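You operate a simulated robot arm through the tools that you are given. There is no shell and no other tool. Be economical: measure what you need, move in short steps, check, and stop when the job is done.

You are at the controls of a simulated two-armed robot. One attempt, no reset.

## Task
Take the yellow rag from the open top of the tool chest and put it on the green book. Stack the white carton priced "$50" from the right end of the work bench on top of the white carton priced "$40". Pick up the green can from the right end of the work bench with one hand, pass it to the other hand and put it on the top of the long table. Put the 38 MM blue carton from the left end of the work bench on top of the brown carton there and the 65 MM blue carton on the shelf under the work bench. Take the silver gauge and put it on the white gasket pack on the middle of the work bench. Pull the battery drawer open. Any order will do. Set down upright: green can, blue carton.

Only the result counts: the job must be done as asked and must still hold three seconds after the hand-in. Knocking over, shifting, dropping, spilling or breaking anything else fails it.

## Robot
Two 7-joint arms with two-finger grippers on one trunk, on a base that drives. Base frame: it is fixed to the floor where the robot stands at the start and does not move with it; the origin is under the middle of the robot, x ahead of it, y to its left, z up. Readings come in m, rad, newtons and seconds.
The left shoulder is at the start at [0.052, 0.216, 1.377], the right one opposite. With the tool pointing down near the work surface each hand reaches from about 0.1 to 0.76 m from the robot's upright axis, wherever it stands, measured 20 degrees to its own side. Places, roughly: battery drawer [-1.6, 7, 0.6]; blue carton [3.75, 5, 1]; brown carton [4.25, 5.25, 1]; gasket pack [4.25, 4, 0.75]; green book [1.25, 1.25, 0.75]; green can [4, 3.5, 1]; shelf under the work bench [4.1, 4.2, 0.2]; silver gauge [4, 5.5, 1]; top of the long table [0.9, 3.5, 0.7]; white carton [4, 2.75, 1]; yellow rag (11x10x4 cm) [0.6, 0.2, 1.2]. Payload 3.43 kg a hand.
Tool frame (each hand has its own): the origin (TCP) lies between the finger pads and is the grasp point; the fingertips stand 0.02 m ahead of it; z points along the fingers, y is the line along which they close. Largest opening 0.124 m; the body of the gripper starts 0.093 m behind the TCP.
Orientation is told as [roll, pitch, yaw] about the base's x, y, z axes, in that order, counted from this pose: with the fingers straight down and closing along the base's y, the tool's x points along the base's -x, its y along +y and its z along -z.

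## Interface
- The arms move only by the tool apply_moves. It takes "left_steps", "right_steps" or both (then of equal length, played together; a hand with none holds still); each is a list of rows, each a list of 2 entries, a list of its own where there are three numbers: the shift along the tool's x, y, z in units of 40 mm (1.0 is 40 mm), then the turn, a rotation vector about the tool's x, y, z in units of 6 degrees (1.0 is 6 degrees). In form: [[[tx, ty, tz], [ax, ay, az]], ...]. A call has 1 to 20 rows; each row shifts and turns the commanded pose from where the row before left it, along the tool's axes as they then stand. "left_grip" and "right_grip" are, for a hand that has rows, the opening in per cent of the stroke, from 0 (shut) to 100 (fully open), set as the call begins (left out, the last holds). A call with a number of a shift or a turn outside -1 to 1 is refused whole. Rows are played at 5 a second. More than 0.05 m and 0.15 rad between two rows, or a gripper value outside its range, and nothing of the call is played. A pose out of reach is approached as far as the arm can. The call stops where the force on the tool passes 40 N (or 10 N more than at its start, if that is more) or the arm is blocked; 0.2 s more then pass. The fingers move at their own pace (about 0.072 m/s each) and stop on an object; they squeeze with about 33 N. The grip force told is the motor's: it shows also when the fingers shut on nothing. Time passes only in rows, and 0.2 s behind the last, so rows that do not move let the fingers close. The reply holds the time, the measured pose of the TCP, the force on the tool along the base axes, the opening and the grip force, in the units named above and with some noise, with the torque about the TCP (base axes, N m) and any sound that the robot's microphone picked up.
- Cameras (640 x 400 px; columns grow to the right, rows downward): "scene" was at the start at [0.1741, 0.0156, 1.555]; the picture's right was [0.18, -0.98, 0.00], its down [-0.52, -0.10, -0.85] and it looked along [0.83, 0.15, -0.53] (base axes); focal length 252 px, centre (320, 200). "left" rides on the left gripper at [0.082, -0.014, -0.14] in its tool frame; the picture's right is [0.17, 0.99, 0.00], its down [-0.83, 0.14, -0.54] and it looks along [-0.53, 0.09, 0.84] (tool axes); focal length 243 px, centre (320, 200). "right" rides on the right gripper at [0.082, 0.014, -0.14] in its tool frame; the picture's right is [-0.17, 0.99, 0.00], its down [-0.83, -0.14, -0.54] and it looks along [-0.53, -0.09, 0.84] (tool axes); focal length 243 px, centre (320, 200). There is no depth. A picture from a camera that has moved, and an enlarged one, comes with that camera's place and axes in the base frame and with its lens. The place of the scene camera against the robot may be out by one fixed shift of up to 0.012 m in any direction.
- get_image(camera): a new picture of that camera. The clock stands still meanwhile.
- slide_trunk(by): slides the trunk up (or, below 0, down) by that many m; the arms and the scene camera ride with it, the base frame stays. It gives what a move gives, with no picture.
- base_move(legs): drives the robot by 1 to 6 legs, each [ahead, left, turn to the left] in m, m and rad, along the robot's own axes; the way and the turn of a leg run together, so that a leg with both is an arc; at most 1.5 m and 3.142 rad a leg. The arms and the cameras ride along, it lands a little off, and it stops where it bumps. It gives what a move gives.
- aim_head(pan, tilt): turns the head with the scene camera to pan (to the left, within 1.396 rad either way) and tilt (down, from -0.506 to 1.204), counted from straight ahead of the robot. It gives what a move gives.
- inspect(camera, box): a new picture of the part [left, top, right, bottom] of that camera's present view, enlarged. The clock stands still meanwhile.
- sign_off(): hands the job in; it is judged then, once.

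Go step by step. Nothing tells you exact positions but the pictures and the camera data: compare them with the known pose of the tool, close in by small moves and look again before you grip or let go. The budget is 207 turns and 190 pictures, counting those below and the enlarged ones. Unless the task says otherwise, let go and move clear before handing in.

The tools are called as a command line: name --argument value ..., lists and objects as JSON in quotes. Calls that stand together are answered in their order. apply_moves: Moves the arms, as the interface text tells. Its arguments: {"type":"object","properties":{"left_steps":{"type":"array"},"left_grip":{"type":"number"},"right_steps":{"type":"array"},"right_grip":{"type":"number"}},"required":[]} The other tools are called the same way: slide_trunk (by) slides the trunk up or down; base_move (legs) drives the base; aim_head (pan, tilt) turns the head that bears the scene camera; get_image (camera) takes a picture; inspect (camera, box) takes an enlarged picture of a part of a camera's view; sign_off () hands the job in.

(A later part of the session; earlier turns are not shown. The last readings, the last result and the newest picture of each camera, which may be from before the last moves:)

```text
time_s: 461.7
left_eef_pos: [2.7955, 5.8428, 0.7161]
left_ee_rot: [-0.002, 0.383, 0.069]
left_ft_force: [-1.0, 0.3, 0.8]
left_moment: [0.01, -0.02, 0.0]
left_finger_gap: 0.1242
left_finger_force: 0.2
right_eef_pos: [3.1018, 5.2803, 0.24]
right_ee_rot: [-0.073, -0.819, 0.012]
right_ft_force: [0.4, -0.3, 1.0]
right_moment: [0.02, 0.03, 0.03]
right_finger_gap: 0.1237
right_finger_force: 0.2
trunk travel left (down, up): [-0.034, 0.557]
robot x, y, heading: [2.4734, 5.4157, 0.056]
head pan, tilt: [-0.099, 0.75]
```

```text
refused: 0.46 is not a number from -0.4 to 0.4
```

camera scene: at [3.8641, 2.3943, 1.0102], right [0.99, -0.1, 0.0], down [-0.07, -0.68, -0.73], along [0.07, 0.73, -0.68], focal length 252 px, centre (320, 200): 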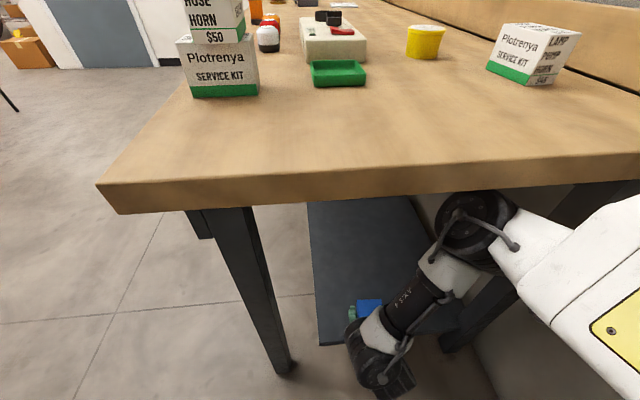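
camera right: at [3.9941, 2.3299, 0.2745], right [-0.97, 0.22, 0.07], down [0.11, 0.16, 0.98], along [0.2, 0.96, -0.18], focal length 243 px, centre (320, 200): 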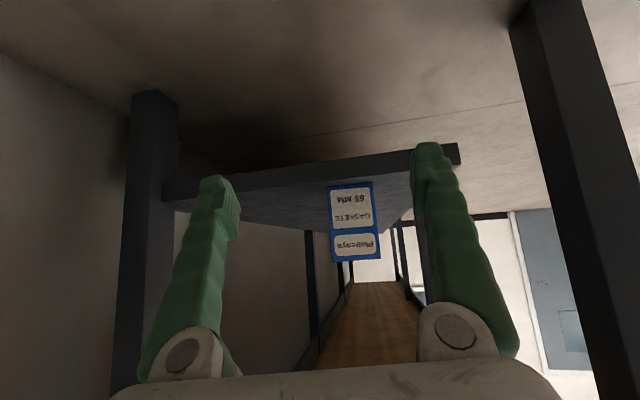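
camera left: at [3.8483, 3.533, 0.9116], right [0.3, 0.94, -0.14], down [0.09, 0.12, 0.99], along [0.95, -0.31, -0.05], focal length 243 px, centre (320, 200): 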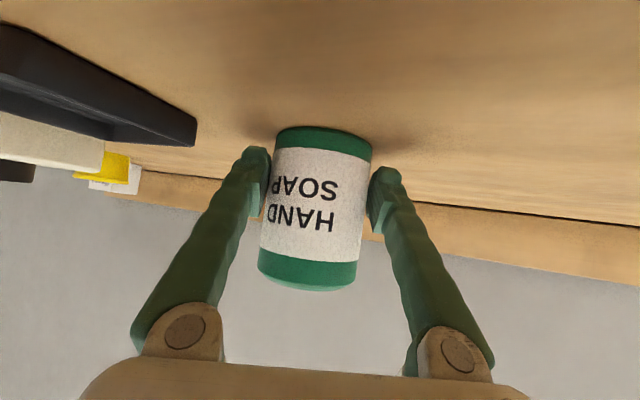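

slide_trunk --by 0.4

slide_trunk --by 0.06

apply_moves --right_steps '[[[-0.8, 0, -0.75], [0, 0, 0]], [[-0.8, 0, -0.75], [0, 0, 0]], [[-0.8, 0, -0.75], [0, 0, 0]], [[-0.8, 0, -0.75], [0, 0, 0]], [[-0.8, 0, -0.75], [0, 0, 0]], [[-0.8, 0, -0.75], [0, 0, 0]], [[-0.8, 0, -0.75], [0, 0, 0]], [[-0.8, 0, -0.75], [0, 0, 0]]]'

```text
time_s: 465.5
left_eef_pos: [2.7951, 5.8428, 1.1148]
left_ee_rot: [-0.004, 0.384, 0.068]
left_ft_force: [0.4, -0.7, 0.4]
left_moment: [-0.01, 0.02, -0.04]
left_finger_gap: 0.124
left_finger_force: 0.0
right_eef_pos: [3.184, 5.2851, 0.7985]
right_ee_rot: [-0.043, -1.1, -0.017]
right_ft_force: [0.6, 0.0, -0.5]
right_moment: [-0.01, -0.03, -0.01]
right_finger_gap: 0.1238
right_finger_force: 0.1
trunk travel left (down, up): [-0.434, 0.157]
robot x, y, heading: [2.4767, 5.4214, 0.058]
head pan, tilt: [-0.099, 0.75]
```

```text
time_s: 466.5
left_eef_pos: [2.7958, 5.8437, 1.1739]
left_ee_rot: [-0.002, 0.387, 0.069]
left_ft_force: [0.9, -0.2, 0.1]
left_moment: [-0.02, 0.03, -0.01]
left_finger_gap: 0.1239
left_finger_force: 0.2
right_eef_pos: [3.1991, 5.2862, 0.8954]
right_ee_rot: [-0.035, -1.15, -0.027]
right_ft_force: [-0.1, 0.3, -0.2]
right_moment: [-0.01, -0.03, 0.0]
right_finger_gap: 0.124
right_finger_force: 0.0
trunk travel left (down, up): [-0.494, 0.097]
robot x, y, heading: [2.4782, 5.419, 0.06]
head pan, tilt: [-0.099, 0.75]
```

```text
time_s: 468.3
left_eef_pos: [2.7938, 5.8426, 1.1746]
left_ee_rot: [-0.003, 0.382, 0.07]
left_ft_force: [0.2, -0.2, 0.1]
left_moment: [-0.01, -0.04, -0.03]
left_finger_gap: 0.1239
left_finger_force: 0.0
right_eef_pos: [3.0841, 5.3002, 1.2296]
right_ee_rot: [-0.036, -1.151, -0.028]
right_ft_force: [-0.9, 0.2, -1.1]
right_moment: [-0.02, -0.03, -0.01]
right_finger_gap: 0.124
right_finger_force: 0.0
trunk travel left (down, up): [-0.494, 0.097]
robot x, y, heading: [2.4714, 5.4196, 0.058]
head pan, tilt: [-0.099, 0.75]
```

apply_moves --right_steps '[[[0, 0, 0], [0, 0.84, 0]], [[0, 0, 0], [0, 0.84, 0]], [[0, 0, 0], [0, 0.84, 0]], [[0, 0, 0], [0, 0.84, 0]], [[0.72, 0, 0.69], [0, 0, 0]], [[0.72, 0, 0.69], [0, 0, 0]], [[0.72, 0, 0.69], [0, 0, 0]], [[0.6, 0, 0.55], [0, 0, 0]]]' --right_grip 80

base_move --legs '[[0.4, 0.11, -0.06], [0.38, 0, 0]]'

get_image --camera "right"

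```text
time_s: 470.1
left_eef_pos: [2.7957, 5.8426, 1.1749]
left_ee_rot: [-0.002, 0.386, 0.069]
left_ft_force: [-0.5, -0.4, 0.6]
left_moment: [0.01, 0.05, 0.0]
left_finger_gap: 0.1244
left_finger_force: 0.0
right_eef_pos: [3.0832, 5.2971, 1.07]
right_ee_rot: [-0.021, -0.8, -0.046]
right_ft_force: [0.2, -0.8, -0.5]
right_moment: [-0.02, 0.01, -0.03]
right_finger_gap: 0.0992
right_finger_force: 0.1
trunk travel left (down, up): [-0.494, 0.097]
robot x, y, heading: [2.4733, 5.422, 0.055]
head pan, tilt: [-0.099, 0.75]
```

```text
time_s: 475.5
left_eef_pos: [3.5842, 5.9434, 1.176]
left_ee_rot: [-0.003, 0.385, 0.007]
left_ft_force: [-0.4, 0.6, -0.5]
left_moment: [0.0, 0.05, 0.01]
left_finger_gap: 0.124
left_finger_force: 0.1
right_eef_pos: [3.838, 5.3812, 1.073]
right_ee_rot: [-0.018, -0.803, -0.107]
right_ft_force: [-0.9, 0.0, -1.2]
right_moment: [0.0, 0.0, -0.02]
right_finger_gap: 0.0989
right_finger_force: 0.1
trunk travel left (down, up): [-0.494, 0.097]
robot x, y, heading: [3.2411, 5.5399, -0.0]
head pan, tilt: [-0.099, 0.75]
```

```text
26 pictures are left
camera right: at [3.6818, 5.4139, 1.1113], right [0.23, 0.97, 0.11], down [0.17, -0.15, 0.97], along [0.96, -0.21, -0.2], focal length 243 px, centre (320, 200)
```

right: 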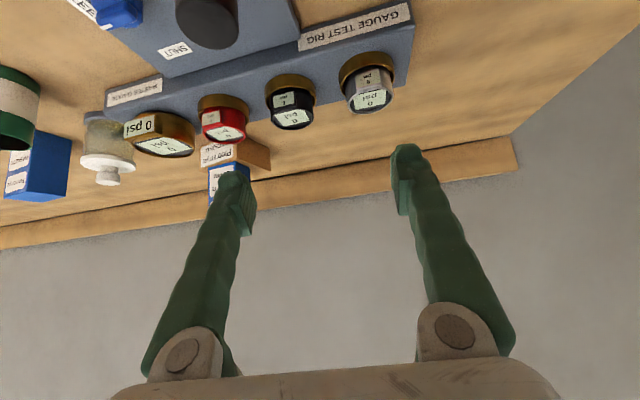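

The silver gauge's top is at about [3.977, 5.434, 0.935]. I'll move over it with a narrower opening.

base_move --legs '[[0.12, 0.052, 0]]'

apply_moves --right_steps '[[[0.6, 0, 0.72], [0, 0, 0]], [[0.6, 0, 0.72], [0, 0, 0]], [[0.6, 0, 0.72], [0, 0, 0]]]' --right_grip 68

get_image --camera "right"

```text
time_s: 476.9
left_eef_pos: [3.7083, 5.9927, 1.1757]
left_ee_rot: [0.0, 0.38, 0.004]
left_ft_force: [-0.2, 0.3, -0.3]
left_moment: [0.03, -0.03, 0.0]
left_finger_gap: 0.1243
left_finger_force: 0.2
right_eef_pos: [3.9599, 5.4298, 1.074]
right_ee_rot: [-0.019, -0.8, -0.109]
right_ft_force: [0.2, 0.4, 0.6]
right_moment: [-0.04, 0.01, 0.01]
right_finger_gap: 0.0995
right_finger_force: 0.1
trunk travel left (down, up): [-0.494, 0.097]
robot x, y, heading: [3.3641, 5.5934, -0.007]
head pan, tilt: [-0.099, 0.75]
```

```text
time_s: 477.7
left_eef_pos: [3.7124, 5.9923, 1.1748]
left_ee_rot: [-0.002, 0.386, 0.003]
left_ft_force: [0.2, 0.9, 0.3]
left_moment: [0.0, 0.02, 0.02]
left_finger_gap: 0.1243
left_finger_force: 0.1
right_eef_pos: [3.9736, 5.4272, 0.9591]
right_ee_rot: [-0.018, -0.799, -0.111]
right_ft_force: [0.8, 0.2, 0.5]
right_moment: [0.01, 0.0, -0.01]
right_finger_gap: 0.0842
right_finger_force: 0.1
trunk travel left (down, up): [-0.494, 0.097]
robot x, y, heading: [3.3626, 5.5917, -0.005]
head pan, tilt: [-0.099, 0.75]
```

```text
25 pictures are left
camera right: at [3.8186, 5.4604, 0.9979], right [0.24, 0.97, 0.11], down [0.18, -0.15, 0.97], along [0.96, -0.21, -0.2], focal length 243 px, centre (320, 200)
```

right: 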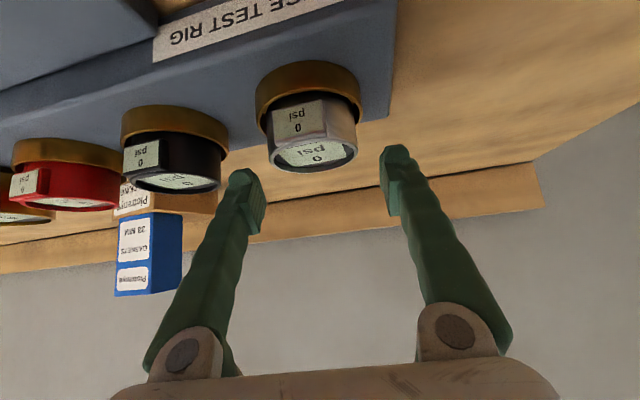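

apply_moves --right_steps '[[[0.33, 0, 0.3], [0, 0, 0]], [[0.33, 0.02, 0.3], [0, 0, 0]]]'

get_image --camera "right"

```text
time_s: 478.3
left_eef_pos: [3.7108, 5.9922, 1.1763]
left_ee_rot: [-0.002, 0.384, 0.006]
left_ft_force: [0.0, -0.4, 0.0]
left_moment: [0.02, -0.04, -0.04]
left_finger_gap: 0.124
left_finger_force: 0.0
right_eef_pos: [3.9718, 5.4275, 0.9237]
right_ee_rot: [-0.019, -0.8, -0.112]
right_ft_force: [0.2, -0.7, 1.5]
right_moment: [0.06, -0.05, -0.01]
right_finger_gap: 0.0841
right_finger_force: 0.1
trunk travel left (down, up): [-0.494, 0.097]
robot x, y, heading: [3.3617, 5.5902, -0.009]
head pan, tilt: [-0.099, 0.75]
```

```text
24 pictures are left
camera right: at [3.8161, 5.4611, 0.9618], right [0.24, 0.97, 0.11], down [0.17, -0.15, 0.97], along [0.96, -0.21, -0.2], focal length 243 px, centre (320, 200)
```

right: 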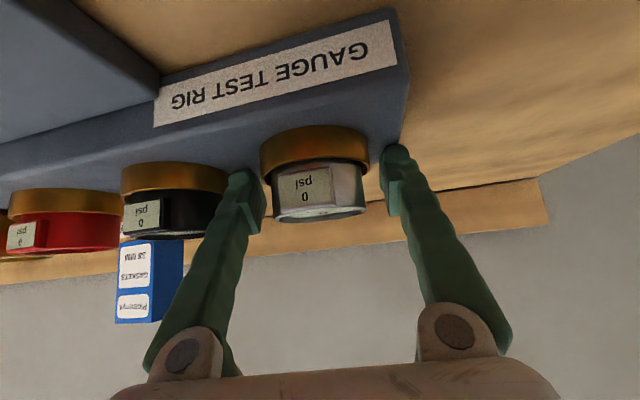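

apply_moves --right_steps '[[[0, 0, 0], [0, 0, 0]], [[0, 0, 0], [0, 0, 0]], [[0, 0, 0], [0, 0, 0]], [[-0.36, 0, -0.35], [0, 0, 0]], [[-0.36, 0, -0.35], [0, 0, 0]], [[-0.6, 0, -0.58], [0, 0, 0]], [[-0.6, 0, -0.58], [0, 0, 0]]]' --right_grip 0

get_image --camera "right"

```text
time_s: 479.2
left_eef_pos: [3.713, 5.9934, 1.1736]
left_ee_rot: [-0.003, 0.387, 0.007]
left_ft_force: [-0.3, 1.2, 0.1]
left_moment: [0.02, -0.04, -0.01]
left_finger_gap: 0.1241
left_finger_force: 0.0
right_eef_pos: [3.971, 5.4265, 0.924]
right_ee_rot: [-0.024, -0.786, -0.11]
right_ft_force: [14.6, 2.6, -19.4]
right_moment: [0.3, 0.4, 0.86]
right_finger_gap: 0.0653
right_finger_force: 45.9
trunk travel left (down, up): [-0.494, 0.097]
robot x, y, heading: [3.3668, 5.5941, -0.006]
head pan, tilt: [-0.099, 0.75]
stopped in row 4 (right hand): the force on the tool passed its limit at 46 N (the readings are from after the stop); the commanded pose is now the measured one
```

```text
23 pictures are left
camera right: at [3.8163, 5.4606, 0.9642], right [0.24, 0.97, 0.1], down [0.19, -0.15, 0.97], along [0.95, -0.22, -0.22], focal length 243 px, centre (320, 200)
```

right: 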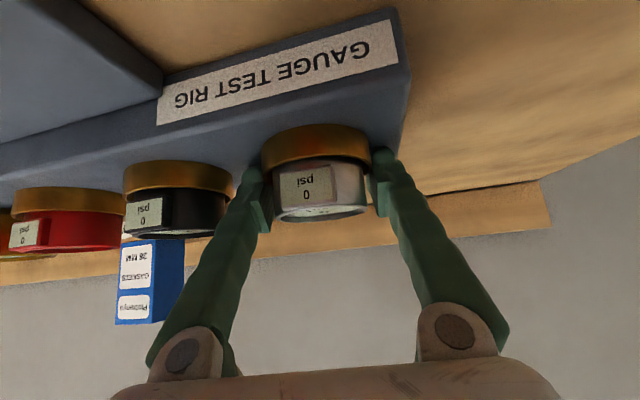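

The fingers caught the brass cup instead. I'll open, rise 12 mm and grip only the gauge.

apply_moves --right_steps '[[[0, 0, 0], [0, 0, 0]], [[0, 0, 0], [0, 0, 0]], [[-0.22, 0, -0.21], [0, -0.1, 0]]]' --right_grip 68

get_image --camera "right"

```text
time_s: 480.0
left_eef_pos: [3.7094, 5.993, 1.1742]
left_ee_rot: [-0.001, 0.384, 0.005]
left_ft_force: [-1.2, 0.0, 1.2]
left_moment: [0.01, -0.01, 0.01]
left_finger_gap: 0.1238
left_finger_force: 0.0
right_eef_pos: [3.9705, 5.4268, 0.9393]
right_ee_rot: [-0.021, -0.803, -0.112]
right_ft_force: [-0.4, 0.2, 0.4]
right_moment: [0.0, 0.0, 0.02]
right_finger_gap: 0.0845
right_finger_force: 0.1
trunk travel left (down, up): [-0.494, 0.097]
robot x, y, heading: [3.3629, 5.5934, -0.002]
head pan, tilt: [-0.099, 0.75]
```

```text
22 pictures are left
camera right: at [3.8141, 5.4603, 0.9769], right [0.24, 0.97, 0.1], down [0.17, -0.15, 0.97], along [0.96, -0.21, -0.2], focal length 243 px, centre (320, 200)
```

right: 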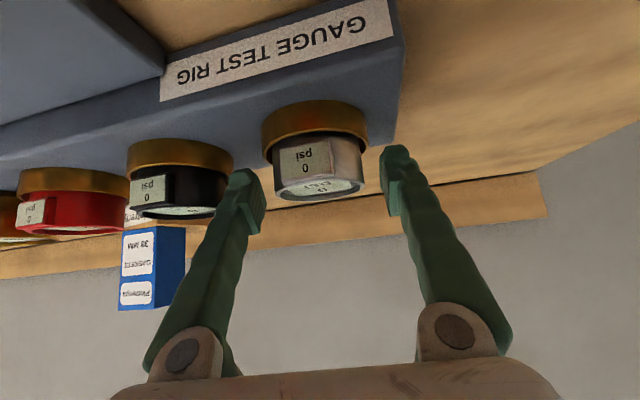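

apply_moves --right_steps '[[[0, 0, 0], [0, 0, 0]], [[0, 0, 0], [0, 0, 0]], [[0, 0, 0], [0, 0, 0]], [[0, 0, 0], [0, 0, 0]], [[-0.2, 0, -0.19], [0, 0, 0]], [[-0.36, 0, -0.35], [0, 0, 0]], [[-0.6, 0, -0.58], [0, 0, 0]], [[-0.6, 0, -0.58], [0, 0, 0]], [[-0.6, 0, -0.58], [0, 0, 0]]]' --right_grip 0

get_image --camera "right"

```text
time_s: 482.0
left_eef_pos: [3.7096, 5.9923, 1.176]
left_ee_rot: [-0.001, 0.382, 0.005]
left_ft_force: [-0.3, -0.9, -0.1]
left_moment: [-0.04, 0.02, 0.0]
left_finger_gap: 0.1238
left_finger_force: 0.1
right_eef_pos: [3.968, 5.4269, 1.0703]
right_ee_rot: [-0.019, -0.802, -0.111]
right_ft_force: [-0.3, 1.3, -0.6]
right_moment: [-0.05, -0.05, 0.0]
right_finger_gap: 0.0492
right_finger_force: 32.8
trunk travel left (down, up): [-0.494, 0.097]
robot x, y, heading: [3.3645, 5.5913, -0.002]
head pan, tilt: [-0.099, 0.75]
```

```text
21 pictures are left
camera right: at [3.8124, 5.4623, 1.1086], right [0.24, 0.97, 0.1], down [0.17, -0.15, 0.97], along [0.96, -0.21, -0.2], focal length 243 px, centre (320, 200)
```

right: 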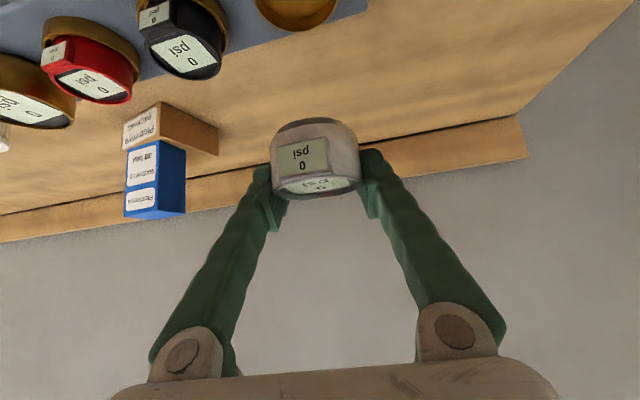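

The silver gauge is out and held. I'll carry it along the bench to the gasket pack.

base_move --legs '[[-0.06, -0.75, 0], [0, -0.72, 0]]'

get_image --camera "right"

```text
time_s: 502.3
left_eef_pos: [3.62, 4.4866, 1.175]
left_ee_rot: [0.0, 0.384, -0.037]
left_ft_force: [-0.4, 0.0, -0.1]
left_moment: [-0.03, 0.01, 0.0]
left_finger_gap: 0.1243
left_finger_force: 0.1
right_eef_pos: [3.8544, 3.9124, 1.07]
right_ee_rot: [-0.02, -0.804, -0.154]
right_ft_force: [0.4, -1.6, -1.1]
right_moment: [0.01, -0.04, 0.04]
right_finger_gap: 0.049
right_finger_force: 32.9
trunk travel left (down, up): [-0.494, 0.097]
robot x, y, heading: [3.2564, 4.1032, -0.042]
head pan, tilt: [-0.099, 0.75]
```

```text
20 pictures are left
camera right: at [3.7007, 3.9526, 1.1079], right [0.28, 0.95, 0.1], down [0.17, -0.15, 0.97], along [0.95, -0.25, -0.2], focal length 243 px, centre (320, 200)
```

right: 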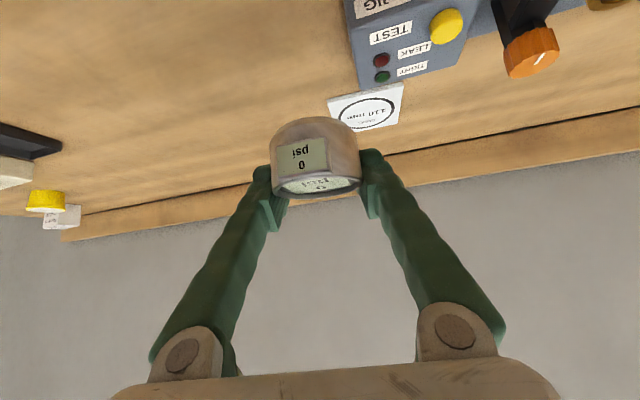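

base_move --legs '[[0.21, 0.015, 0.042]]'

apply_moves --right_steps '[[[0.15, 0, 0.7], [0, 0, 0]], [[0.15, 0, 0.7], [0, 0, 0]], [[0.3, 0, 0.6], [0, 0, 0]]]'

get_image --camera "right"

get_image --camera "scene"

```text
time_s: 504.2
left_eef_pos: [3.8088, 4.511, 1.1766]
left_ee_rot: [-0.002, 0.383, 0.002]
left_ft_force: [-0.7, -0.4, 0.8]
left_moment: [0.02, -0.02, 0.01]
left_finger_gap: 0.1242
left_finger_force: 0.1
right_eef_pos: [4.0661, 3.9472, 1.0713]
right_ee_rot: [-0.021, -0.802, -0.116]
right_ft_force: [0.7, -0.9, -1.5]
right_moment: [0.0, -0.01, 0.01]
right_finger_gap: 0.0491
right_finger_force: 33.6
trunk travel left (down, up): [-0.494, 0.097]
robot x, y, heading: [3.462, 4.1122, -0.007]
head pan, tilt: [-0.099, 0.75]
```

```text
time_s: 505.0
left_eef_pos: [3.8094, 4.5105, 1.1736]
left_ee_rot: [-0.001, 0.384, 0.003]
left_ft_force: [0.2, 0.1, 0.2]
left_moment: [0.0, -0.02, -0.01]
left_finger_gap: 0.1241
left_finger_force: 0.0
right_eef_pos: [4.1073, 3.9419, 0.9953]
right_ee_rot: [-0.02, -0.802, -0.112]
right_ft_force: [0.1, -0.7, -1.7]
right_moment: [-0.01, -0.02, -0.02]
right_finger_gap: 0.049
right_finger_force: 33.1
trunk travel left (down, up): [-0.494, 0.097]
robot x, y, heading: [3.4613, 4.1086, -0.01]
head pan, tilt: [-0.099, 0.75]
```

```text
19 pictures are left
camera right: at [3.9517, 3.9749, 1.0343], right [0.24, 0.97, 0.1], down [0.17, -0.15, 0.97], along [0.96, -0.22, -0.2], focal length 243 px, centre (320, 200)
```

right: 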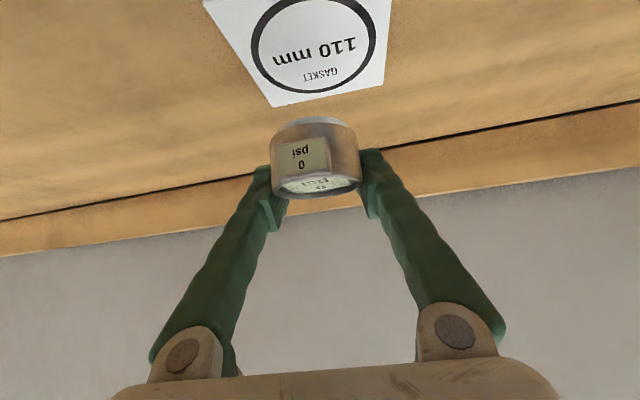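

```text
18 pictures are left
camera scene: at [3.65, 4.1006, 1.5011], right [-0.11, -0.99, 0.0], down [-0.68, 0.07, -0.73], along [0.73, -0.08, -0.68], focal length 252 px, centre (320, 200)
```

scene: 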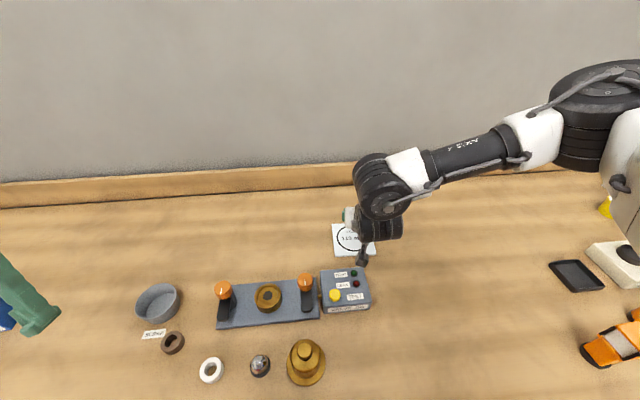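

apply_moves --right_steps '[[[0.24, 0.06, 0.58], [0, 0, 0]], [[0.24, 0.06, 0.58], [0, 0, 0]], [[0.24, 0.04, 0.45], [0, 0, 0]]]'

get_image --camera "right"

```text
time_s: 505.8
left_eef_pos: [3.8094, 4.5106, 1.176]
left_ee_rot: [-0.001, 0.385, 0.003]
left_ft_force: [-0.1, 0.4, 0.1]
left_moment: [0.01, 0.01, -0.03]
left_finger_gap: 0.1238
left_finger_force: 0.1
right_eef_pos: [4.1338, 3.9426, 0.9318]
right_ee_rot: [-0.021, -0.801, -0.113]
right_ft_force: [-0.3, -0.3, -2.4]
right_moment: [0.01, -0.03, -0.01]
right_finger_gap: 0.0489
right_finger_force: 32.4
trunk travel left (down, up): [-0.494, 0.097]
robot x, y, heading: [3.459, 4.1106, -0.009]
head pan, tilt: [-0.099, 0.75]
```

```text
17 pictures are left
camera right: at [3.9773, 3.9773, 0.9702], right [0.24, 0.96, 0.1], down [0.17, -0.15, 0.97], along [0.96, -0.22, -0.2], focal length 243 px, centre (320, 200)
```

right: 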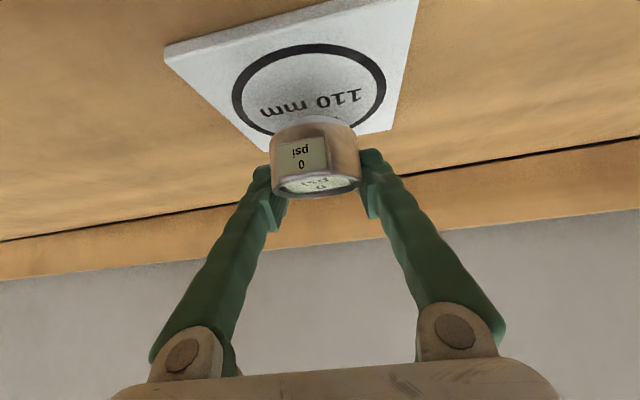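

apply_moves --right_steps '[[[0.08, 0, 0.07], [0, 0, 0]], [[0.08, 0, 0.07], [0, 0, 0]], [[0.08, 0, 0.07], [0, 0, 0]], [[0.08, 0, 0.07], [0, 0, 0]]]'

get_image --camera "right"

```text
time_s: 506.8
left_eef_pos: [3.8088, 4.5108, 1.1761]
left_ee_rot: [-0.001, 0.384, 0.004]
left_ft_force: [0.4, -0.2, -0.3]
left_moment: [0.01, 0.01, 0.0]
left_finger_gap: 0.1241
left_finger_force: 0.1
right_eef_pos: [4.1333, 3.9423, 0.916]
right_ee_rot: [-0.022, -0.802, -0.113]
right_ft_force: [-0.9, -0.1, -1.0]
right_moment: [-0.02, -0.03, 0.0]
right_finger_gap: 0.0489
right_finger_force: 32.8
trunk travel left (down, up): [-0.494, 0.097]
robot x, y, heading: [3.462, 4.1096, -0.009]
head pan, tilt: [-0.099, 0.75]
```

```text
16 pictures are left
camera right: at [3.9776, 3.9762, 0.953], right [0.24, 0.97, 0.1], down [0.17, -0.15, 0.97], along [0.96, -0.22, -0.2], focal length 243 px, centre (320, 200)
```

right: 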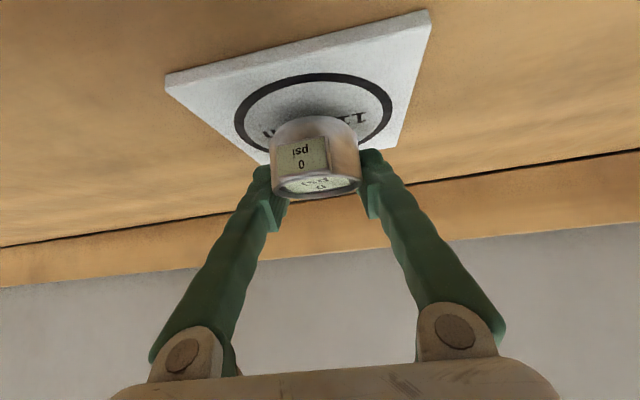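

apply_moves --right_steps '[[[0.06, 0, 0.055], [0, 0, 0]], [[0.06, 0, 0.055], [0, 0, 0]], [[0.06, 0, 0.055], [0, 0, 0]], [[0.05, 0, 0.045], [0, 0, 0]]]'

```text
time_s: 507.8
left_eef_pos: [3.8089, 4.511, 1.1766]
left_ee_rot: [-0.001, 0.383, 0.003]
left_ft_force: [-0.8, -0.5, 0.6]
left_moment: [-0.04, 0.01, 0.01]
left_finger_gap: 0.1239
left_finger_force: 0.0
right_eef_pos: [4.1339, 3.9432, 0.9044]
right_ee_rot: [-0.021, -0.804, -0.114]
right_ft_force: [-1.1, -0.8, 11.1]
right_moment: [-0.19, 0.34, 0.0]
right_finger_gap: 0.0489
right_finger_force: 33.4
trunk travel left (down, up): [-0.494, 0.097]
robot x, y, heading: [3.4612, 4.1095, -0.009]
head pan, tilt: [-0.099, 0.75]
```

Contact. I'll release and rise.

apply_moves --right_steps '[[[0, 0, 0], [0, 0, 0]], [[0, 0, 0], [0, 0, 0]], [[0, 0, 0], [0, 0, 0]], [[-0.5, 0, -0.48], [0, 0, 0]], [[-0.6, 0, -0.58], [0, 0, 0]], [[-0.6, 0, -0.58], [0, 0, 0]], [[-0.6, 0, -0.58], [0, 0, 0]]]' --right_grip 90

get_image --camera "right"

```text
time_s: 509.4
left_eef_pos: [3.8092, 4.511, 1.1755]
left_ee_rot: [-0.001, 0.383, 0.004]
left_ft_force: [-0.1, 1.2, -0.4]
left_moment: [-0.01, -0.01, -0.01]
left_finger_gap: 0.1242
left_finger_force: 0.0
right_eef_pos: [4.1316, 3.9452, 1.0287]
right_ee_rot: [-0.021, -0.803, -0.111]
right_ft_force: [-1.0, 0.3, 0.4]
right_moment: [0.02, -0.03, -0.01]
right_finger_gap: 0.1118
right_finger_force: 0.1
trunk travel left (down, up): [-0.494, 0.097]
robot x, y, heading: [3.4593, 4.1102, -0.01]
head pan, tilt: [-0.099, 0.75]
```

```text
15 pictures are left
camera right: at [3.9754, 3.9786, 1.0668], right [0.24, 0.97, 0.1], down [0.17, -0.15, 0.97], along [0.96, -0.22, -0.2], focal length 243 px, centre (320, 200)
```

right: 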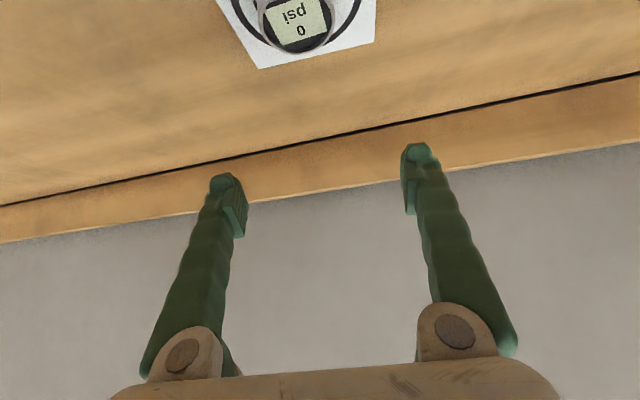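

The gauge rests on the gasket pack. Now to the battery drawer: I'll back out, turn to face −x, shift to y≈5.6 and look.

base_move --legs '[[-1.1, 0, 0], [0, 0, 1.575], [0, 0, 1.575], [0, -1.45, 0]]'

aim_head --pan -0.3 --tilt 0.2

get_image --camera "scene"

```text
time_s: 545.9
left_eef_pos: [1.9915, 5.1633, 1.1755]
left_ee_rot: [-0.002, 0.384, 3.134]
left_ft_force: [-1.1, -0.2, 0.4]
left_moment: [-0.02, -0.01, 0.01]
left_finger_gap: 0.1238
left_finger_force: 0.1
right_eef_pos: [1.6759, 5.7331, 1.0276]
right_ee_rot: [-0.02, -0.803, 3.016]
right_ft_force: [0.9, 0.7, 0.3]
right_moment: [-0.03, -0.04, -0.01]
right_finger_gap: 0.1117
right_finger_force: 0.1
trunk travel left (down, up): [-0.494, 0.097]
robot x, y, heading: [2.3475, 5.5613, 3.122]
head pan, tilt: [-0.099, 0.75]
```

```text
time_s: 546.9
left_eef_pos: [1.9912, 5.1617, 1.1751]
left_ee_rot: [-0.004, 0.384, 3.132]
left_ft_force: [0.3, -0.6, -0.3]
left_moment: [0.01, 0.04, -0.02]
left_finger_gap: 0.1241
left_finger_force: 0.0
right_eef_pos: [1.6765, 5.7331, 1.0285]
right_ee_rot: [-0.021, -0.802, 3.016]
right_ft_force: [0.2, 0.0, -1.1]
right_moment: [0.0, -0.01, -0.03]
right_finger_gap: 0.1115
right_finger_force: 0.1
trunk travel left (down, up): [-0.494, 0.097]
robot x, y, heading: [2.3436, 5.5545, 3.125]
head pan, tilt: [-0.3, 0.201]
```

```text
14 pictures are left
camera scene: at [2.166, 5.5889, 1.5507], right [0.31, 0.95, 0.0], down [0.19, -0.06, -0.98], along [-0.93, 0.31, -0.2], focal length 252 px, centre (320, 200)
```

scene: 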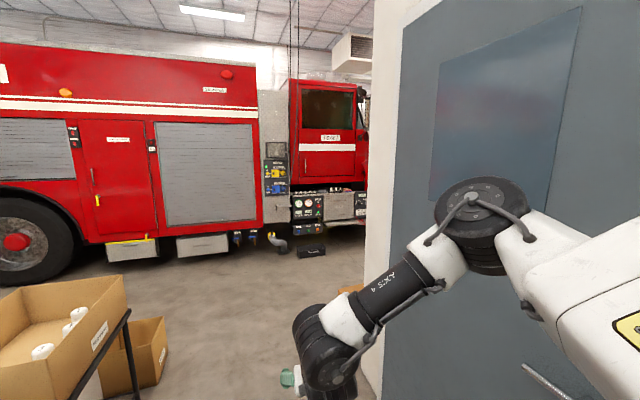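

inspect --camera "scene" --box '[250, 130, 370, 270]'

```text
2.86 times, centred on (310, 200) of scene
camera zoom: at [2.166, 5.5889, 1.5507], right [0.31, 0.95, 0.0], down [0.19, -0.06, -0.98], along [-0.93, 0.31, -0.2], focal length 719 px, centre (349, 200)
```

zoom: 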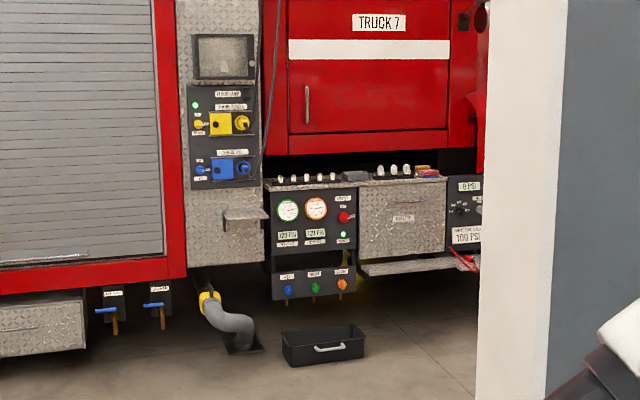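

The truck's diamond-plate box at about [-1.6, 7.15, 0.6] is the battery drawer. I'll drive west past the wall corner, then shift toward it.

base_move --legs '[[1.5, -0.08, 0.015], [1.1, 0, 0], [0, -0.75, 0], [0, -0.75, 0]]'

aim_head --pan 0.0 --tilt 0.5

get_image --camera "scene"

```text
refused: leg 1 is longer than a leg can be; nothing moved
```

```text
time_s: 547.6
left_eef_pos: [1.9909, 5.162, 1.175]
left_ee_rot: [-0.001, 0.384, 3.132]
left_ft_force: [0.0, -0.5, -0.6]
left_moment: [0.05, -0.01, 0.0]
left_finger_gap: 0.1239
left_finger_force: 0.1
right_eef_pos: [1.6751, 5.7323, 1.029]
right_ee_rot: [-0.02, -0.801, 3.016]
right_ft_force: [-0.3, 0.8, 0.3]
right_moment: [-0.02, -0.03, -0.03]
right_finger_gap: 0.1119
right_finger_force: 0.0
trunk travel left (down, up): [-0.494, 0.097]
robot x, y, heading: [2.3458, 5.5601, 3.122]
head pan, tilt: [0.0, 0.499]
```

```text
12 pictures are left
camera scene: at [2.1635, 5.5615, 1.5232], right [0.02, 1.0, 0.0], down [0.48, -0.01, -0.88], along [-0.88, 0.02, -0.48], focal length 252 px, centre (320, 200)
```

scene: 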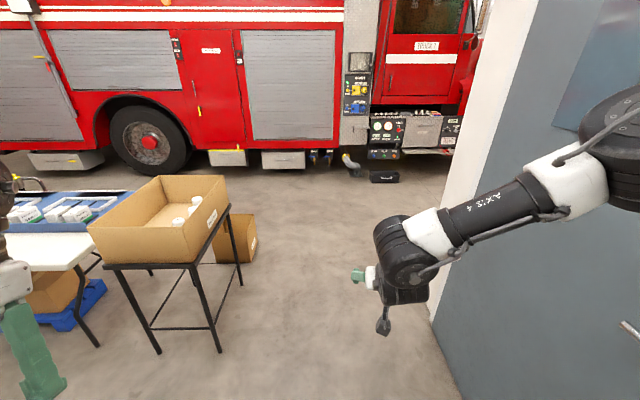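

base_move --legs '[[1.3, -0.05, 0.015], [1.2, 0, 0], [0, -0.75, 0], [0, -0.75, 0]]'

get_image --camera "scene"

```text
time_s: 583.2
left_eef_pos: [-0.579, 6.6533, 1.1758]
left_ee_rot: [0.0, 0.385, -3.051]
left_ft_force: [0.1, 0.0, -0.1]
left_moment: [-0.01, -0.03, -0.01]
left_finger_gap: 0.1239
left_finger_force: 0.1
right_eef_pos: [-0.9485, 7.1886, 1.0295]
right_ee_rot: [-0.02, -0.801, 3.114]
right_ft_force: [-0.1, 0.5, 0.0]
right_moment: [0.02, -0.02, -0.01]
right_finger_gap: 0.1114
right_finger_force: 0.1
trunk travel left (down, up): [-0.494, 0.097]
robot x, y, heading: [-0.2659, 7.0851, -3.061]
head pan, tilt: [0.0, 0.499]
```

```text
11 pictures are left
camera scene: at [-0.4461, 7.0668, 1.5231], right [-0.08, 1.0, 0.0], down [0.48, 0.04, -0.88], along [-0.88, -0.07, -0.48], focal length 252 px, centre (320, 200)
```

scene: 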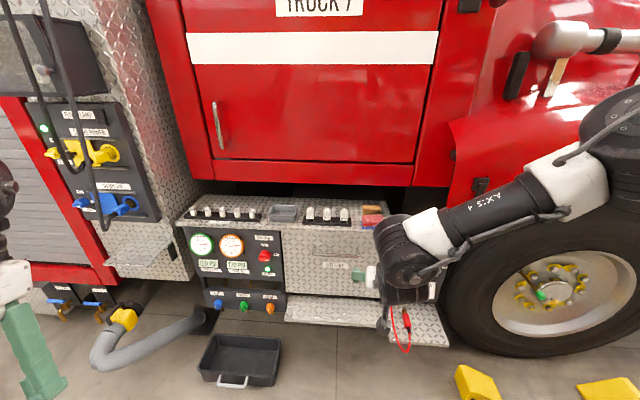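

inspect --camera "scene" --box '[260, 190, 420, 330]'

```text
2.86 times, centred on (340, 260) of scene
camera zoom: at [-0.4461, 7.0668, 1.5231], right [-0.08, 1.0, 0.0], down [0.48, 0.04, -0.88], along [-0.88, -0.07, -0.48], focal length 719 px, centre (263, 29)
```

zoom: 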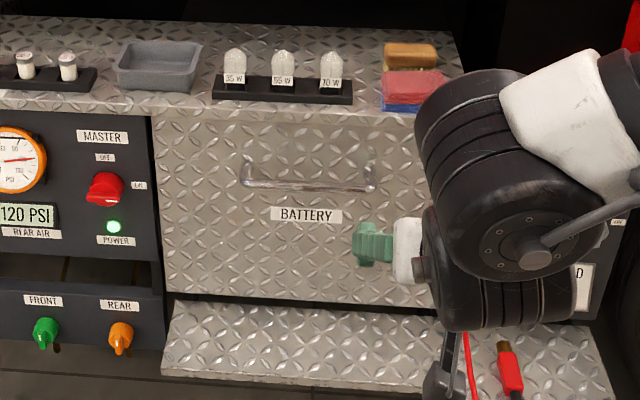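

get_image --camera "right"

```text
9 pictures are left
camera right: at [-0.7928, 7.1681, 1.0662], right [-0.16, -0.98, 0.1], down [-0.18, 0.13, 0.97], along [-0.97, 0.13, -0.2], focal length 243 px, centre (320, 200)
```

right: 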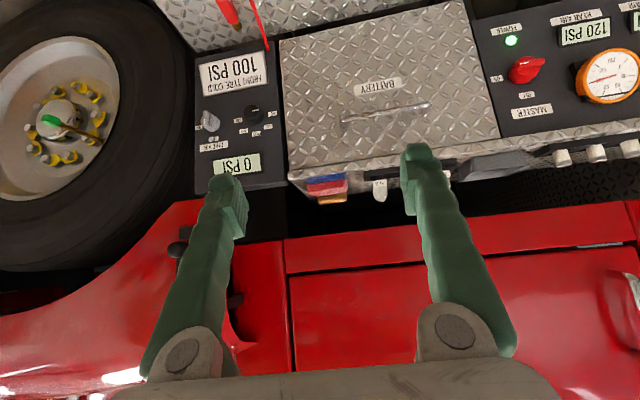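

The handle bar is at about [-1.308, 7.07, 0.783], 5 cm off the drawer front. To grip the horizontal bar I'll try rolling the right wrist by 90°.

apply_moves --right_steps '[[[0, 0, 0], [0, 0, -1]], [[0, 0, 0], [0, 0, -1]], [[0, 0, 0], [0, 0, -1]], [[0, 0, 0], [0, 0, -1]], [[0, 0, 0], [0, 0, -1]], [[0, 0, 0], [0, 0, -1]], [[0, 0, 0], [0, 0, -1]], [[0, 0, 0], [0, 0, -1]], [[0, 0, 0], [0, 0, -1]], [[0, 0, 0], [0, 0, -1]], [[0, 0, 0], [0, 0, -1]], [[0, 0, 0], [0, 0, -1]], [[0, 0, 0], [0, 0, -1]], [[0, 0, 0], [0, 0, -1]]]' --right_grip 50

```text
time_s: 584.8
left_eef_pos: [-0.5776, 6.6533, 1.1757]
left_ee_rot: [-0.002, 0.386, -3.054]
left_ft_force: [0.3, -0.5, -0.6]
left_moment: [0.02, 0.02, 0.01]
left_finger_gap: 0.1239
left_finger_force: 0.1
right_eef_pos: [-0.8626, 7.2218, 1.0236]
right_ee_rot: [-0.527, -0.58, -2.506]
right_ft_force: [-0.3, 0.7, -0.6]
right_moment: [-0.02, -0.02, -0.02]
right_finger_gap: 0.0617
right_finger_force: 0.1
right hand out of reach, approached as far as the arm can: row 3, 4, 5, 6, 7, 8
trunk travel left (down, up): [-0.494, 0.097]
robot x, y, heading: [-0.2664, 7.0831, -3.066]
head pan, tilt: [0.0, 0.499]
stopped in row 8 (right hand): the arm was blocked; the commanded pose is now the measured one
```

The wrist won't roll that far. I'll use closed fingers as a hook behind the bar instead: undo the roll and bring the hand nearly vertical.

apply_moves --right_steps '[[[0, 0, -0.2], [0, 0, 1]], [[0, 0, -0.2], [0, 0, 1]], [[0, 0, -0.2], [0, 0, 1]], [[0, 0, -0.2], [0, 0, 1]], [[0, 0, -0.2], [0, 0, 1]], [[0, 0, -0.2], [0, 0, 1]], [[0.3, 0, 0], [0, 0.9, 0]], [[0.3, 0, 0], [0, 0.9, 0]], [[0.3, 0, 0], [0, 0.9, 0]], [[0.3, 0, 0], [0, 0.9, 0]], [[0.3, 0, 0], [0, 0.9, 0]], [[0.3, 0, 0], [0, 0.9, 0]]]' --right_grip 0

```text
time_s: 587.4
left_eef_pos: [-0.5793, 6.6539, 1.1747]
left_ee_rot: [-0.003, 0.382, -3.053]
left_ft_force: [-0.7, -0.5, -0.3]
left_moment: [0.02, 0.02, -0.01]
left_finger_gap: 0.1242
left_finger_force: 0.1
right_eef_pos: [-0.77, 7.2046, 1.0243]
right_ee_rot: [-0.021, -0.203, 2.993]
right_ft_force: [0.8, 0.5, 0.9]
right_moment: [0.0, 0.04, 0.0]
right_finger_gap: 0.0001
right_finger_force: 32.7
trunk travel left (down, up): [-0.494, 0.097]
robot x, y, heading: [-0.266, 7.0819, -3.064]
head pan, tilt: [0.0, 0.499]
```

base_move --legs '[[0, 0, -0.078]]'

apply_moves --right_steps '[[[0.2, 0, 0.8], [0, 0, -0.72]], [[0.2, 0, 0.8], [0, 0, -0.72]], [[0.2, 0, 0.8], [0, 0, -0.72]], [[0.15, 0, 0.6], [0, 0, 0]]]'

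base_move --legs '[[0.4, 0.16, 0]]'

```text
time_s: 588.4
left_eef_pos: [-0.6117, 6.6792, 1.1746]
left_ee_rot: [-0.006, 0.384, -3.132]
left_ft_force: [0.0, -0.7, 0.1]
left_moment: [0.05, -0.03, 0.02]
left_finger_gap: 0.1242
left_finger_force: 0.0
right_eef_pos: [-0.7592, 7.2436, 1.0248]
right_ee_rot: [-0.023, -0.204, 2.914]
right_ft_force: [-0.6, 0.5, 1.1]
right_moment: [0.03, -0.01, 0.02]
right_finger_gap: 0.0
right_finger_force: 33.2
trunk travel left (down, up): [-0.494, 0.097]
robot x, y, heading: [-0.2634, 7.0844, -3.145]
head pan, tilt: [0.0, 0.499]
```

```text
time_s: 589.4
left_eef_pos: [-0.6118, 6.6804, 1.1761]
left_ee_rot: [-0.002, 0.383, -3.13]
left_ft_force: [-0.7, 0.8, -1.1]
left_moment: [-0.02, 0.0, 0.05]
left_finger_gap: 0.1239
left_finger_force: 0.0
right_eef_pos: [-0.7541, 7.2502, 0.8979]
right_ee_rot: [-0.065, -0.193, -3.138]
right_ft_force: [0.5, 0.3, -0.6]
right_moment: [0.02, 0.01, 0.0]
right_finger_gap: 0.0001
right_finger_force: 33.2
trunk travel left (down, up): [-0.494, 0.097]
robot x, y, heading: [-0.265, 7.0816, -3.141]
head pan, tilt: [0.0, 0.499]
```

```text
time_s: 592.3
left_eef_pos: [-1.0054, 6.5256, 1.1758]
left_ee_rot: [-0.001, 0.381, 3.141]
left_ft_force: [-0.4, 0.6, -0.4]
left_moment: [0.01, 0.02, 0.0]
left_finger_gap: 0.1242
left_finger_force: 0.1
right_eef_pos: [-1.1399, 7.096, 0.8999]
right_ee_rot: [-0.067, -0.195, 3.134]
right_ft_force: [-0.3, 0.4, -0.5]
right_moment: [0.01, 0.01, -0.02]
right_finger_gap: 0.0
right_finger_force: 32.5
trunk travel left (down, up): [-0.494, 0.097]
robot x, y, heading: [-0.6567, 6.9262, 3.13]
head pan, tilt: [0.0, 0.499]
```

get_image --camera "right"

```text
8 pictures are left
camera right: at [-1.0342, 7.0722, 1.0193], right [-0.18, -0.98, -0.03], down [-0.71, 0.11, 0.7], along [-0.68, 0.15, -0.72], focal length 243 px, centre (320, 200)
```

right: 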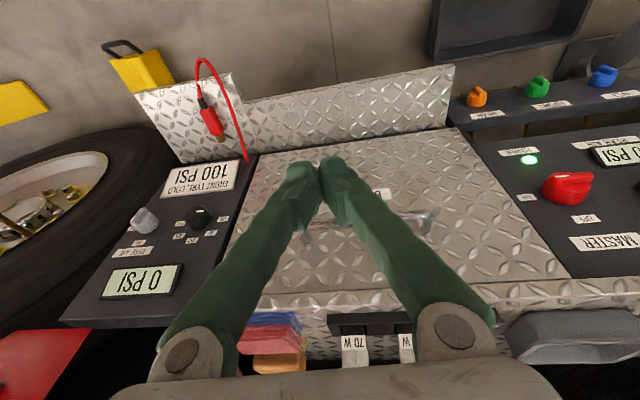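

base_move --legs '[[0.19, 0.02, 0.011]]'

get_image --camera "right"

```text
time_s: 594.1
left_eef_pos: [-1.1919, 6.5029, 1.1763]
left_ee_rot: [-0.003, 0.383, -3.133]
left_ft_force: [0.1, -0.2, -0.5]
left_moment: [0.02, -0.01, -0.02]
left_finger_gap: 0.1241
left_finger_force: 0.0
right_eef_pos: [-1.3321, 7.0731, 0.8985]
right_ee_rot: [-0.069, -0.194, -3.141]
right_ft_force: [-0.5, -0.1, -0.5]
right_moment: [-0.01, 0.02, 0.0]
right_finger_gap: 0.0
right_finger_force: 32.6
trunk travel left (down, up): [-0.494, 0.097]
robot x, y, heading: [-0.8485, 6.9077, 3.14]
head pan, tilt: [0.0, 0.499]
```

```text
7 pictures are left
camera right: at [-1.2262, 7.0485, 1.0195], right [-0.17, -0.98, -0.03], down [-0.71, 0.1, 0.7], along [-0.68, 0.14, -0.72], focal length 243 px, centre (320, 200)
```

right: 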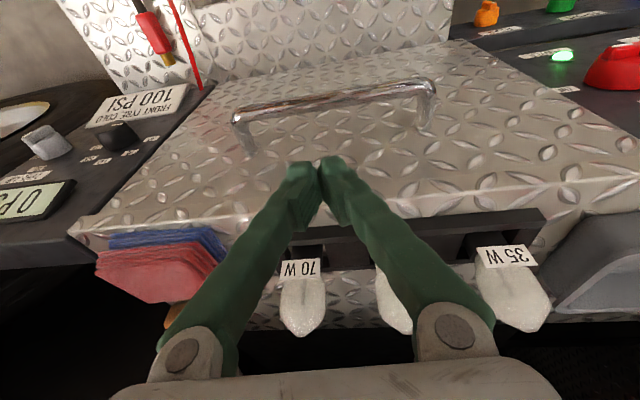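

The gap behind the bar (about 3.4 cm) is tight for a hook. I'll back off and try turning the left wrist so that it closes along x and straddles the bar.

base_move --legs '[[-0.3, 0, 0]]'

apply_moves --left_steps '[[[0, 0, 0.3], [0, -0.91, 0]], [[0, 0, 0.3], [0, -0.91, 0]], [[0, 0, 0.3], [0, -0.91, 0]], [[0, 0, 0.3], [0, -0.91, 0]], [[0, 0, 0], [0, 0, 1]], [[0, 0, 0], [0, 0, 1]], [[0, 0, 0], [0, 0, 1]], [[0, 0, 0], [0, 0, 1]], [[0, 0, 0], [0, 0, 1]], [[0, 0, 0], [0, 0, 1]], [[0, 0, 0], [0, 0, 1]], [[0, 0, 0], [0, 0, 1]], [[0, 0, 0], [0, 0, 1]], [[0, 0, 0], [0, 0, 1]], [[0, 0, 0], [0, 0, 1]], [[0, 0, 0], [0, 0, 1]], [[0, 0, 0], [0, 0, 1]], [[0, 0, 0], [0, 0, 1]], [[0, 0, 0], [0, 0, 1]]]' --left_grip 70

```text
time_s: 596.4
left_eef_pos: [-0.8996, 6.5, 1.1755]
left_ee_rot: [-0.002, 0.384, -3.13]
left_ft_force: [-1.2, 0.8, -0.2]
left_moment: [-0.02, 0.0, -0.02]
left_finger_gap: 0.124
left_finger_force: 0.1
right_eef_pos: [-1.0424, 7.0696, 0.8989]
right_ee_rot: [-0.068, -0.191, -3.137]
right_ft_force: [-0.6, -0.5, -0.9]
right_moment: [0.0, -0.01, -0.04]
right_finger_gap: 0.0001
right_finger_force: 33.2
trunk travel left (down, up): [-0.494, 0.097]
robot x, y, heading: [-0.558, 6.9032, -3.138]
head pan, tilt: [0.0, 0.499]
```

```text
time_s: 600.4
left_eef_pos: [-0.8873, 6.5008, 1.1294]
left_ee_rot: [-0.002, -0.003, 1.584]
left_ft_force: [-1.0, 0.3, 0.3]
left_moment: [-0.02, 0.02, -0.02]
left_finger_gap: 0.0866
left_finger_force: 0.0
right_eef_pos: [-1.043, 7.0699, 0.8984]
right_ee_rot: [-0.069, -0.196, -3.134]
right_ft_force: [-0.7, -1.4, -0.1]
right_moment: [-0.02, -0.03, -0.03]
right_finger_gap: 0.0
right_finger_force: 33.1
trunk travel left (down, up): [-0.494, 0.097]
robot x, y, heading: [-0.5538, 6.9039, -3.134]
head pan, tilt: [0.0, 0.499]
```

The left wrist turned fully: it now closes along x. I'll bring the left hand inward and down and retract the right.

apply_moves --left_steps '[[[-0.62, 0.42, 0.8], [0, 0, 0]], [[-0.62, 0.42, 0.8], [0, 0, 0]], [[-0.62, 0.42, 0.8], [0, 0, 0]], [[-0.62, 0.42, 0.8], [0, 0, 0]], [[-0.62, 0.42, 0.8], [0, 0, 0]], [[-0.62, 0.42, 0.8], [0, 0, 0]]]' --right_steps '[[[0.65, -0.3, -0.2], [0, 0, 0]], [[0.65, -0.3, -0.2], [0, 0, 0]], [[0.65, -0.3, -0.2], [0, 0, 0]], [[0.65, -0.3, -0.2], [0, 0, 0]], [[0.5, -0.2, -0.2], [0, 0, 0]], [[0.4, -0.2, -0.2], [0, 0, 0]]]'

```text
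time_s: 601.8
left_eef_pos: [-0.9901, 6.6507, 0.9388]
left_ee_rot: [-0.004, -0.001, 1.585]
left_ft_force: [0.9, -0.2, 0.5]
left_moment: [0.01, -0.03, -0.01]
left_finger_gap: 0.0869
left_finger_force: 0.0
right_eef_pos: [-0.8945, 7.1322, 0.9224]
right_ee_rot: [-0.068, -0.193, -3.137]
right_ft_force: [0.0, -0.5, -0.9]
right_moment: [0.0, -0.02, 0.01]
right_finger_gap: 0.0
right_finger_force: 32.9
trunk travel left (down, up): [-0.494, 0.097]
robot x, y, heading: [-0.5497, 6.9046, -3.139]
head pan, tilt: [0.0, 0.499]
```

The gripper body would hit the ledge if vertical, so I'll tilt the left hand about 45° so the fingers straddle the bar from above and in front.

apply_moves --left_steps '[[[0, 0, 0], [-0.94, 0, 0]], [[0, 0, 0], [-0.94, 0, 0]], [[0, 0, 0], [-0.94, 0, 0]], [[0, 0, 0], [-0.94, 0, 0]], [[0, 0, 0], [-0.94, 0, 0]], [[0, 0, 0], [-0.94, 0, 0]], [[0, 0, 0], [-0.94, 0, 0]], [[0, 0, 0], [-0.94, 0, 0]]]' --left_grip 38

get_image --camera "left"

```text
time_s: 603.6
left_eef_pos: [-1.0145, 6.6269, 0.9543]
left_ee_rot: [0.736, -0.006, 1.579]
left_ft_force: [-0.3, 0.7, 0.0]
left_moment: [0.0, -0.04, 0.02]
left_finger_gap: 0.0472
left_finger_force: 0.1
left hand out of reach, approached as far as the arm can: row 6, 7, 8
right_eef_pos: [-0.8936, 7.1319, 0.9226]
right_ee_rot: [-0.067, -0.194, -3.135]
right_ft_force: [-0.3, -0.5, 0.3]
right_moment: [0.0, 0.05, 0.05]
right_finger_gap: 0.0
right_finger_force: 32.9
trunk travel left (down, up): [-0.494, 0.097]
robot x, y, heading: [-0.5529, 6.9033, -3.134]
head pan, tilt: [0.0, 0.499]
```

```text
6 pictures are left
camera left: at [-0.9111, 6.5453, 1.0483], right [-0.73, -0.18, 0.66], down [0.25, 0.83, 0.5], along [-0.64, 0.53, -0.56], focal length 243 px, centre (320, 200)
```

left: 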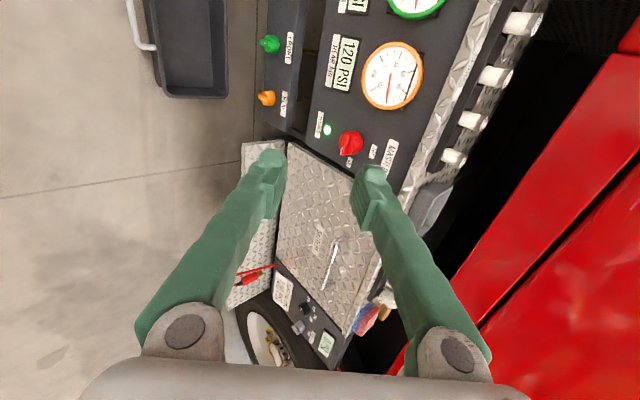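

apply_moves --left_steps '[[[0, -0.55, 0.6], [0, 0, 0]], [[0, -0.55, 0.6], [0, 0, 0]], [[0, -0.55, 0.6], [0, 0, 0]]]' --left_grip 36

base_move --legs '[[0.0, -0.44, 0], [0.2, 0, 0]]'

```text
time_s: 604.4
left_eef_pos: [-1.0169, 6.6163, 0.8563]
left_ee_rot: [0.715, 0.054, 1.539]
left_ft_force: [-2.4, 4.3, 2.1]
left_moment: [-0.4, -0.47, 0.51]
left_finger_gap: 0.0445
left_finger_force: 0.0
left hand out of reach, approached as far as the arm can: row 3
right_eef_pos: [-0.8938, 7.1328, 0.9227]
right_ee_rot: [-0.067, -0.194, -3.134]
right_ft_force: [-0.3, 0.0, 1.1]
right_moment: [0.0, 0.01, -0.04]
right_finger_gap: 0.0002
right_finger_force: 33.1
trunk travel left (down, up): [-0.494, 0.097]
robot x, y, heading: [-0.5533, 6.905, -3.137]
head pan, tilt: [0.0, 0.499]
```

```text
time_s: 612.1
left_eef_pos: [-1.2231, 7.056, 0.8629]
left_ee_rot: [0.734, -0.008, 1.581]
left_ft_force: [0.1, 0.0, 0.4]
left_moment: [0.01, 0.03, -0.03]
left_finger_gap: 0.0444
left_finger_force: 0.0
right_eef_pos: [-1.0959, 7.5628, 0.9233]
right_ee_rot: [-0.068, -0.195, -3.133]
right_ft_force: [-0.3, 0.8, 0.2]
right_moment: [0.0, 0.05, 0.0]
right_finger_gap: 0.0001
right_finger_force: 33.1
trunk travel left (down, up): [-0.494, 0.097]
robot x, y, heading: [-0.7571, 7.3391, -3.142]
head pan, tilt: [0.0, 0.499]
```

get_image --camera "left"

```text
5 pictures are left
camera left: at [-1.118, 6.9738, 0.9578], right [-0.73, -0.18, 0.66], down [0.25, 0.83, 0.5], along [-0.64, 0.53, -0.56], focal length 243 px, centre (320, 200)
```

left: 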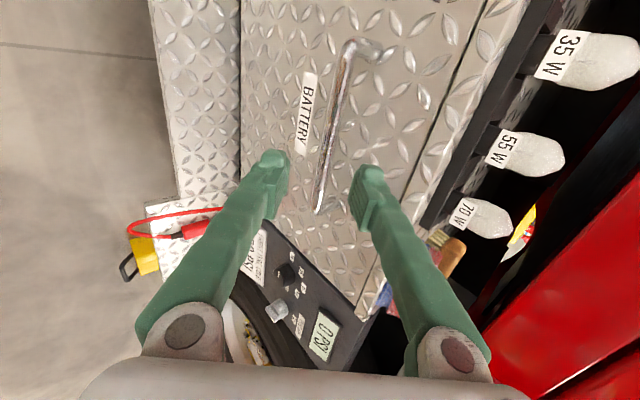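

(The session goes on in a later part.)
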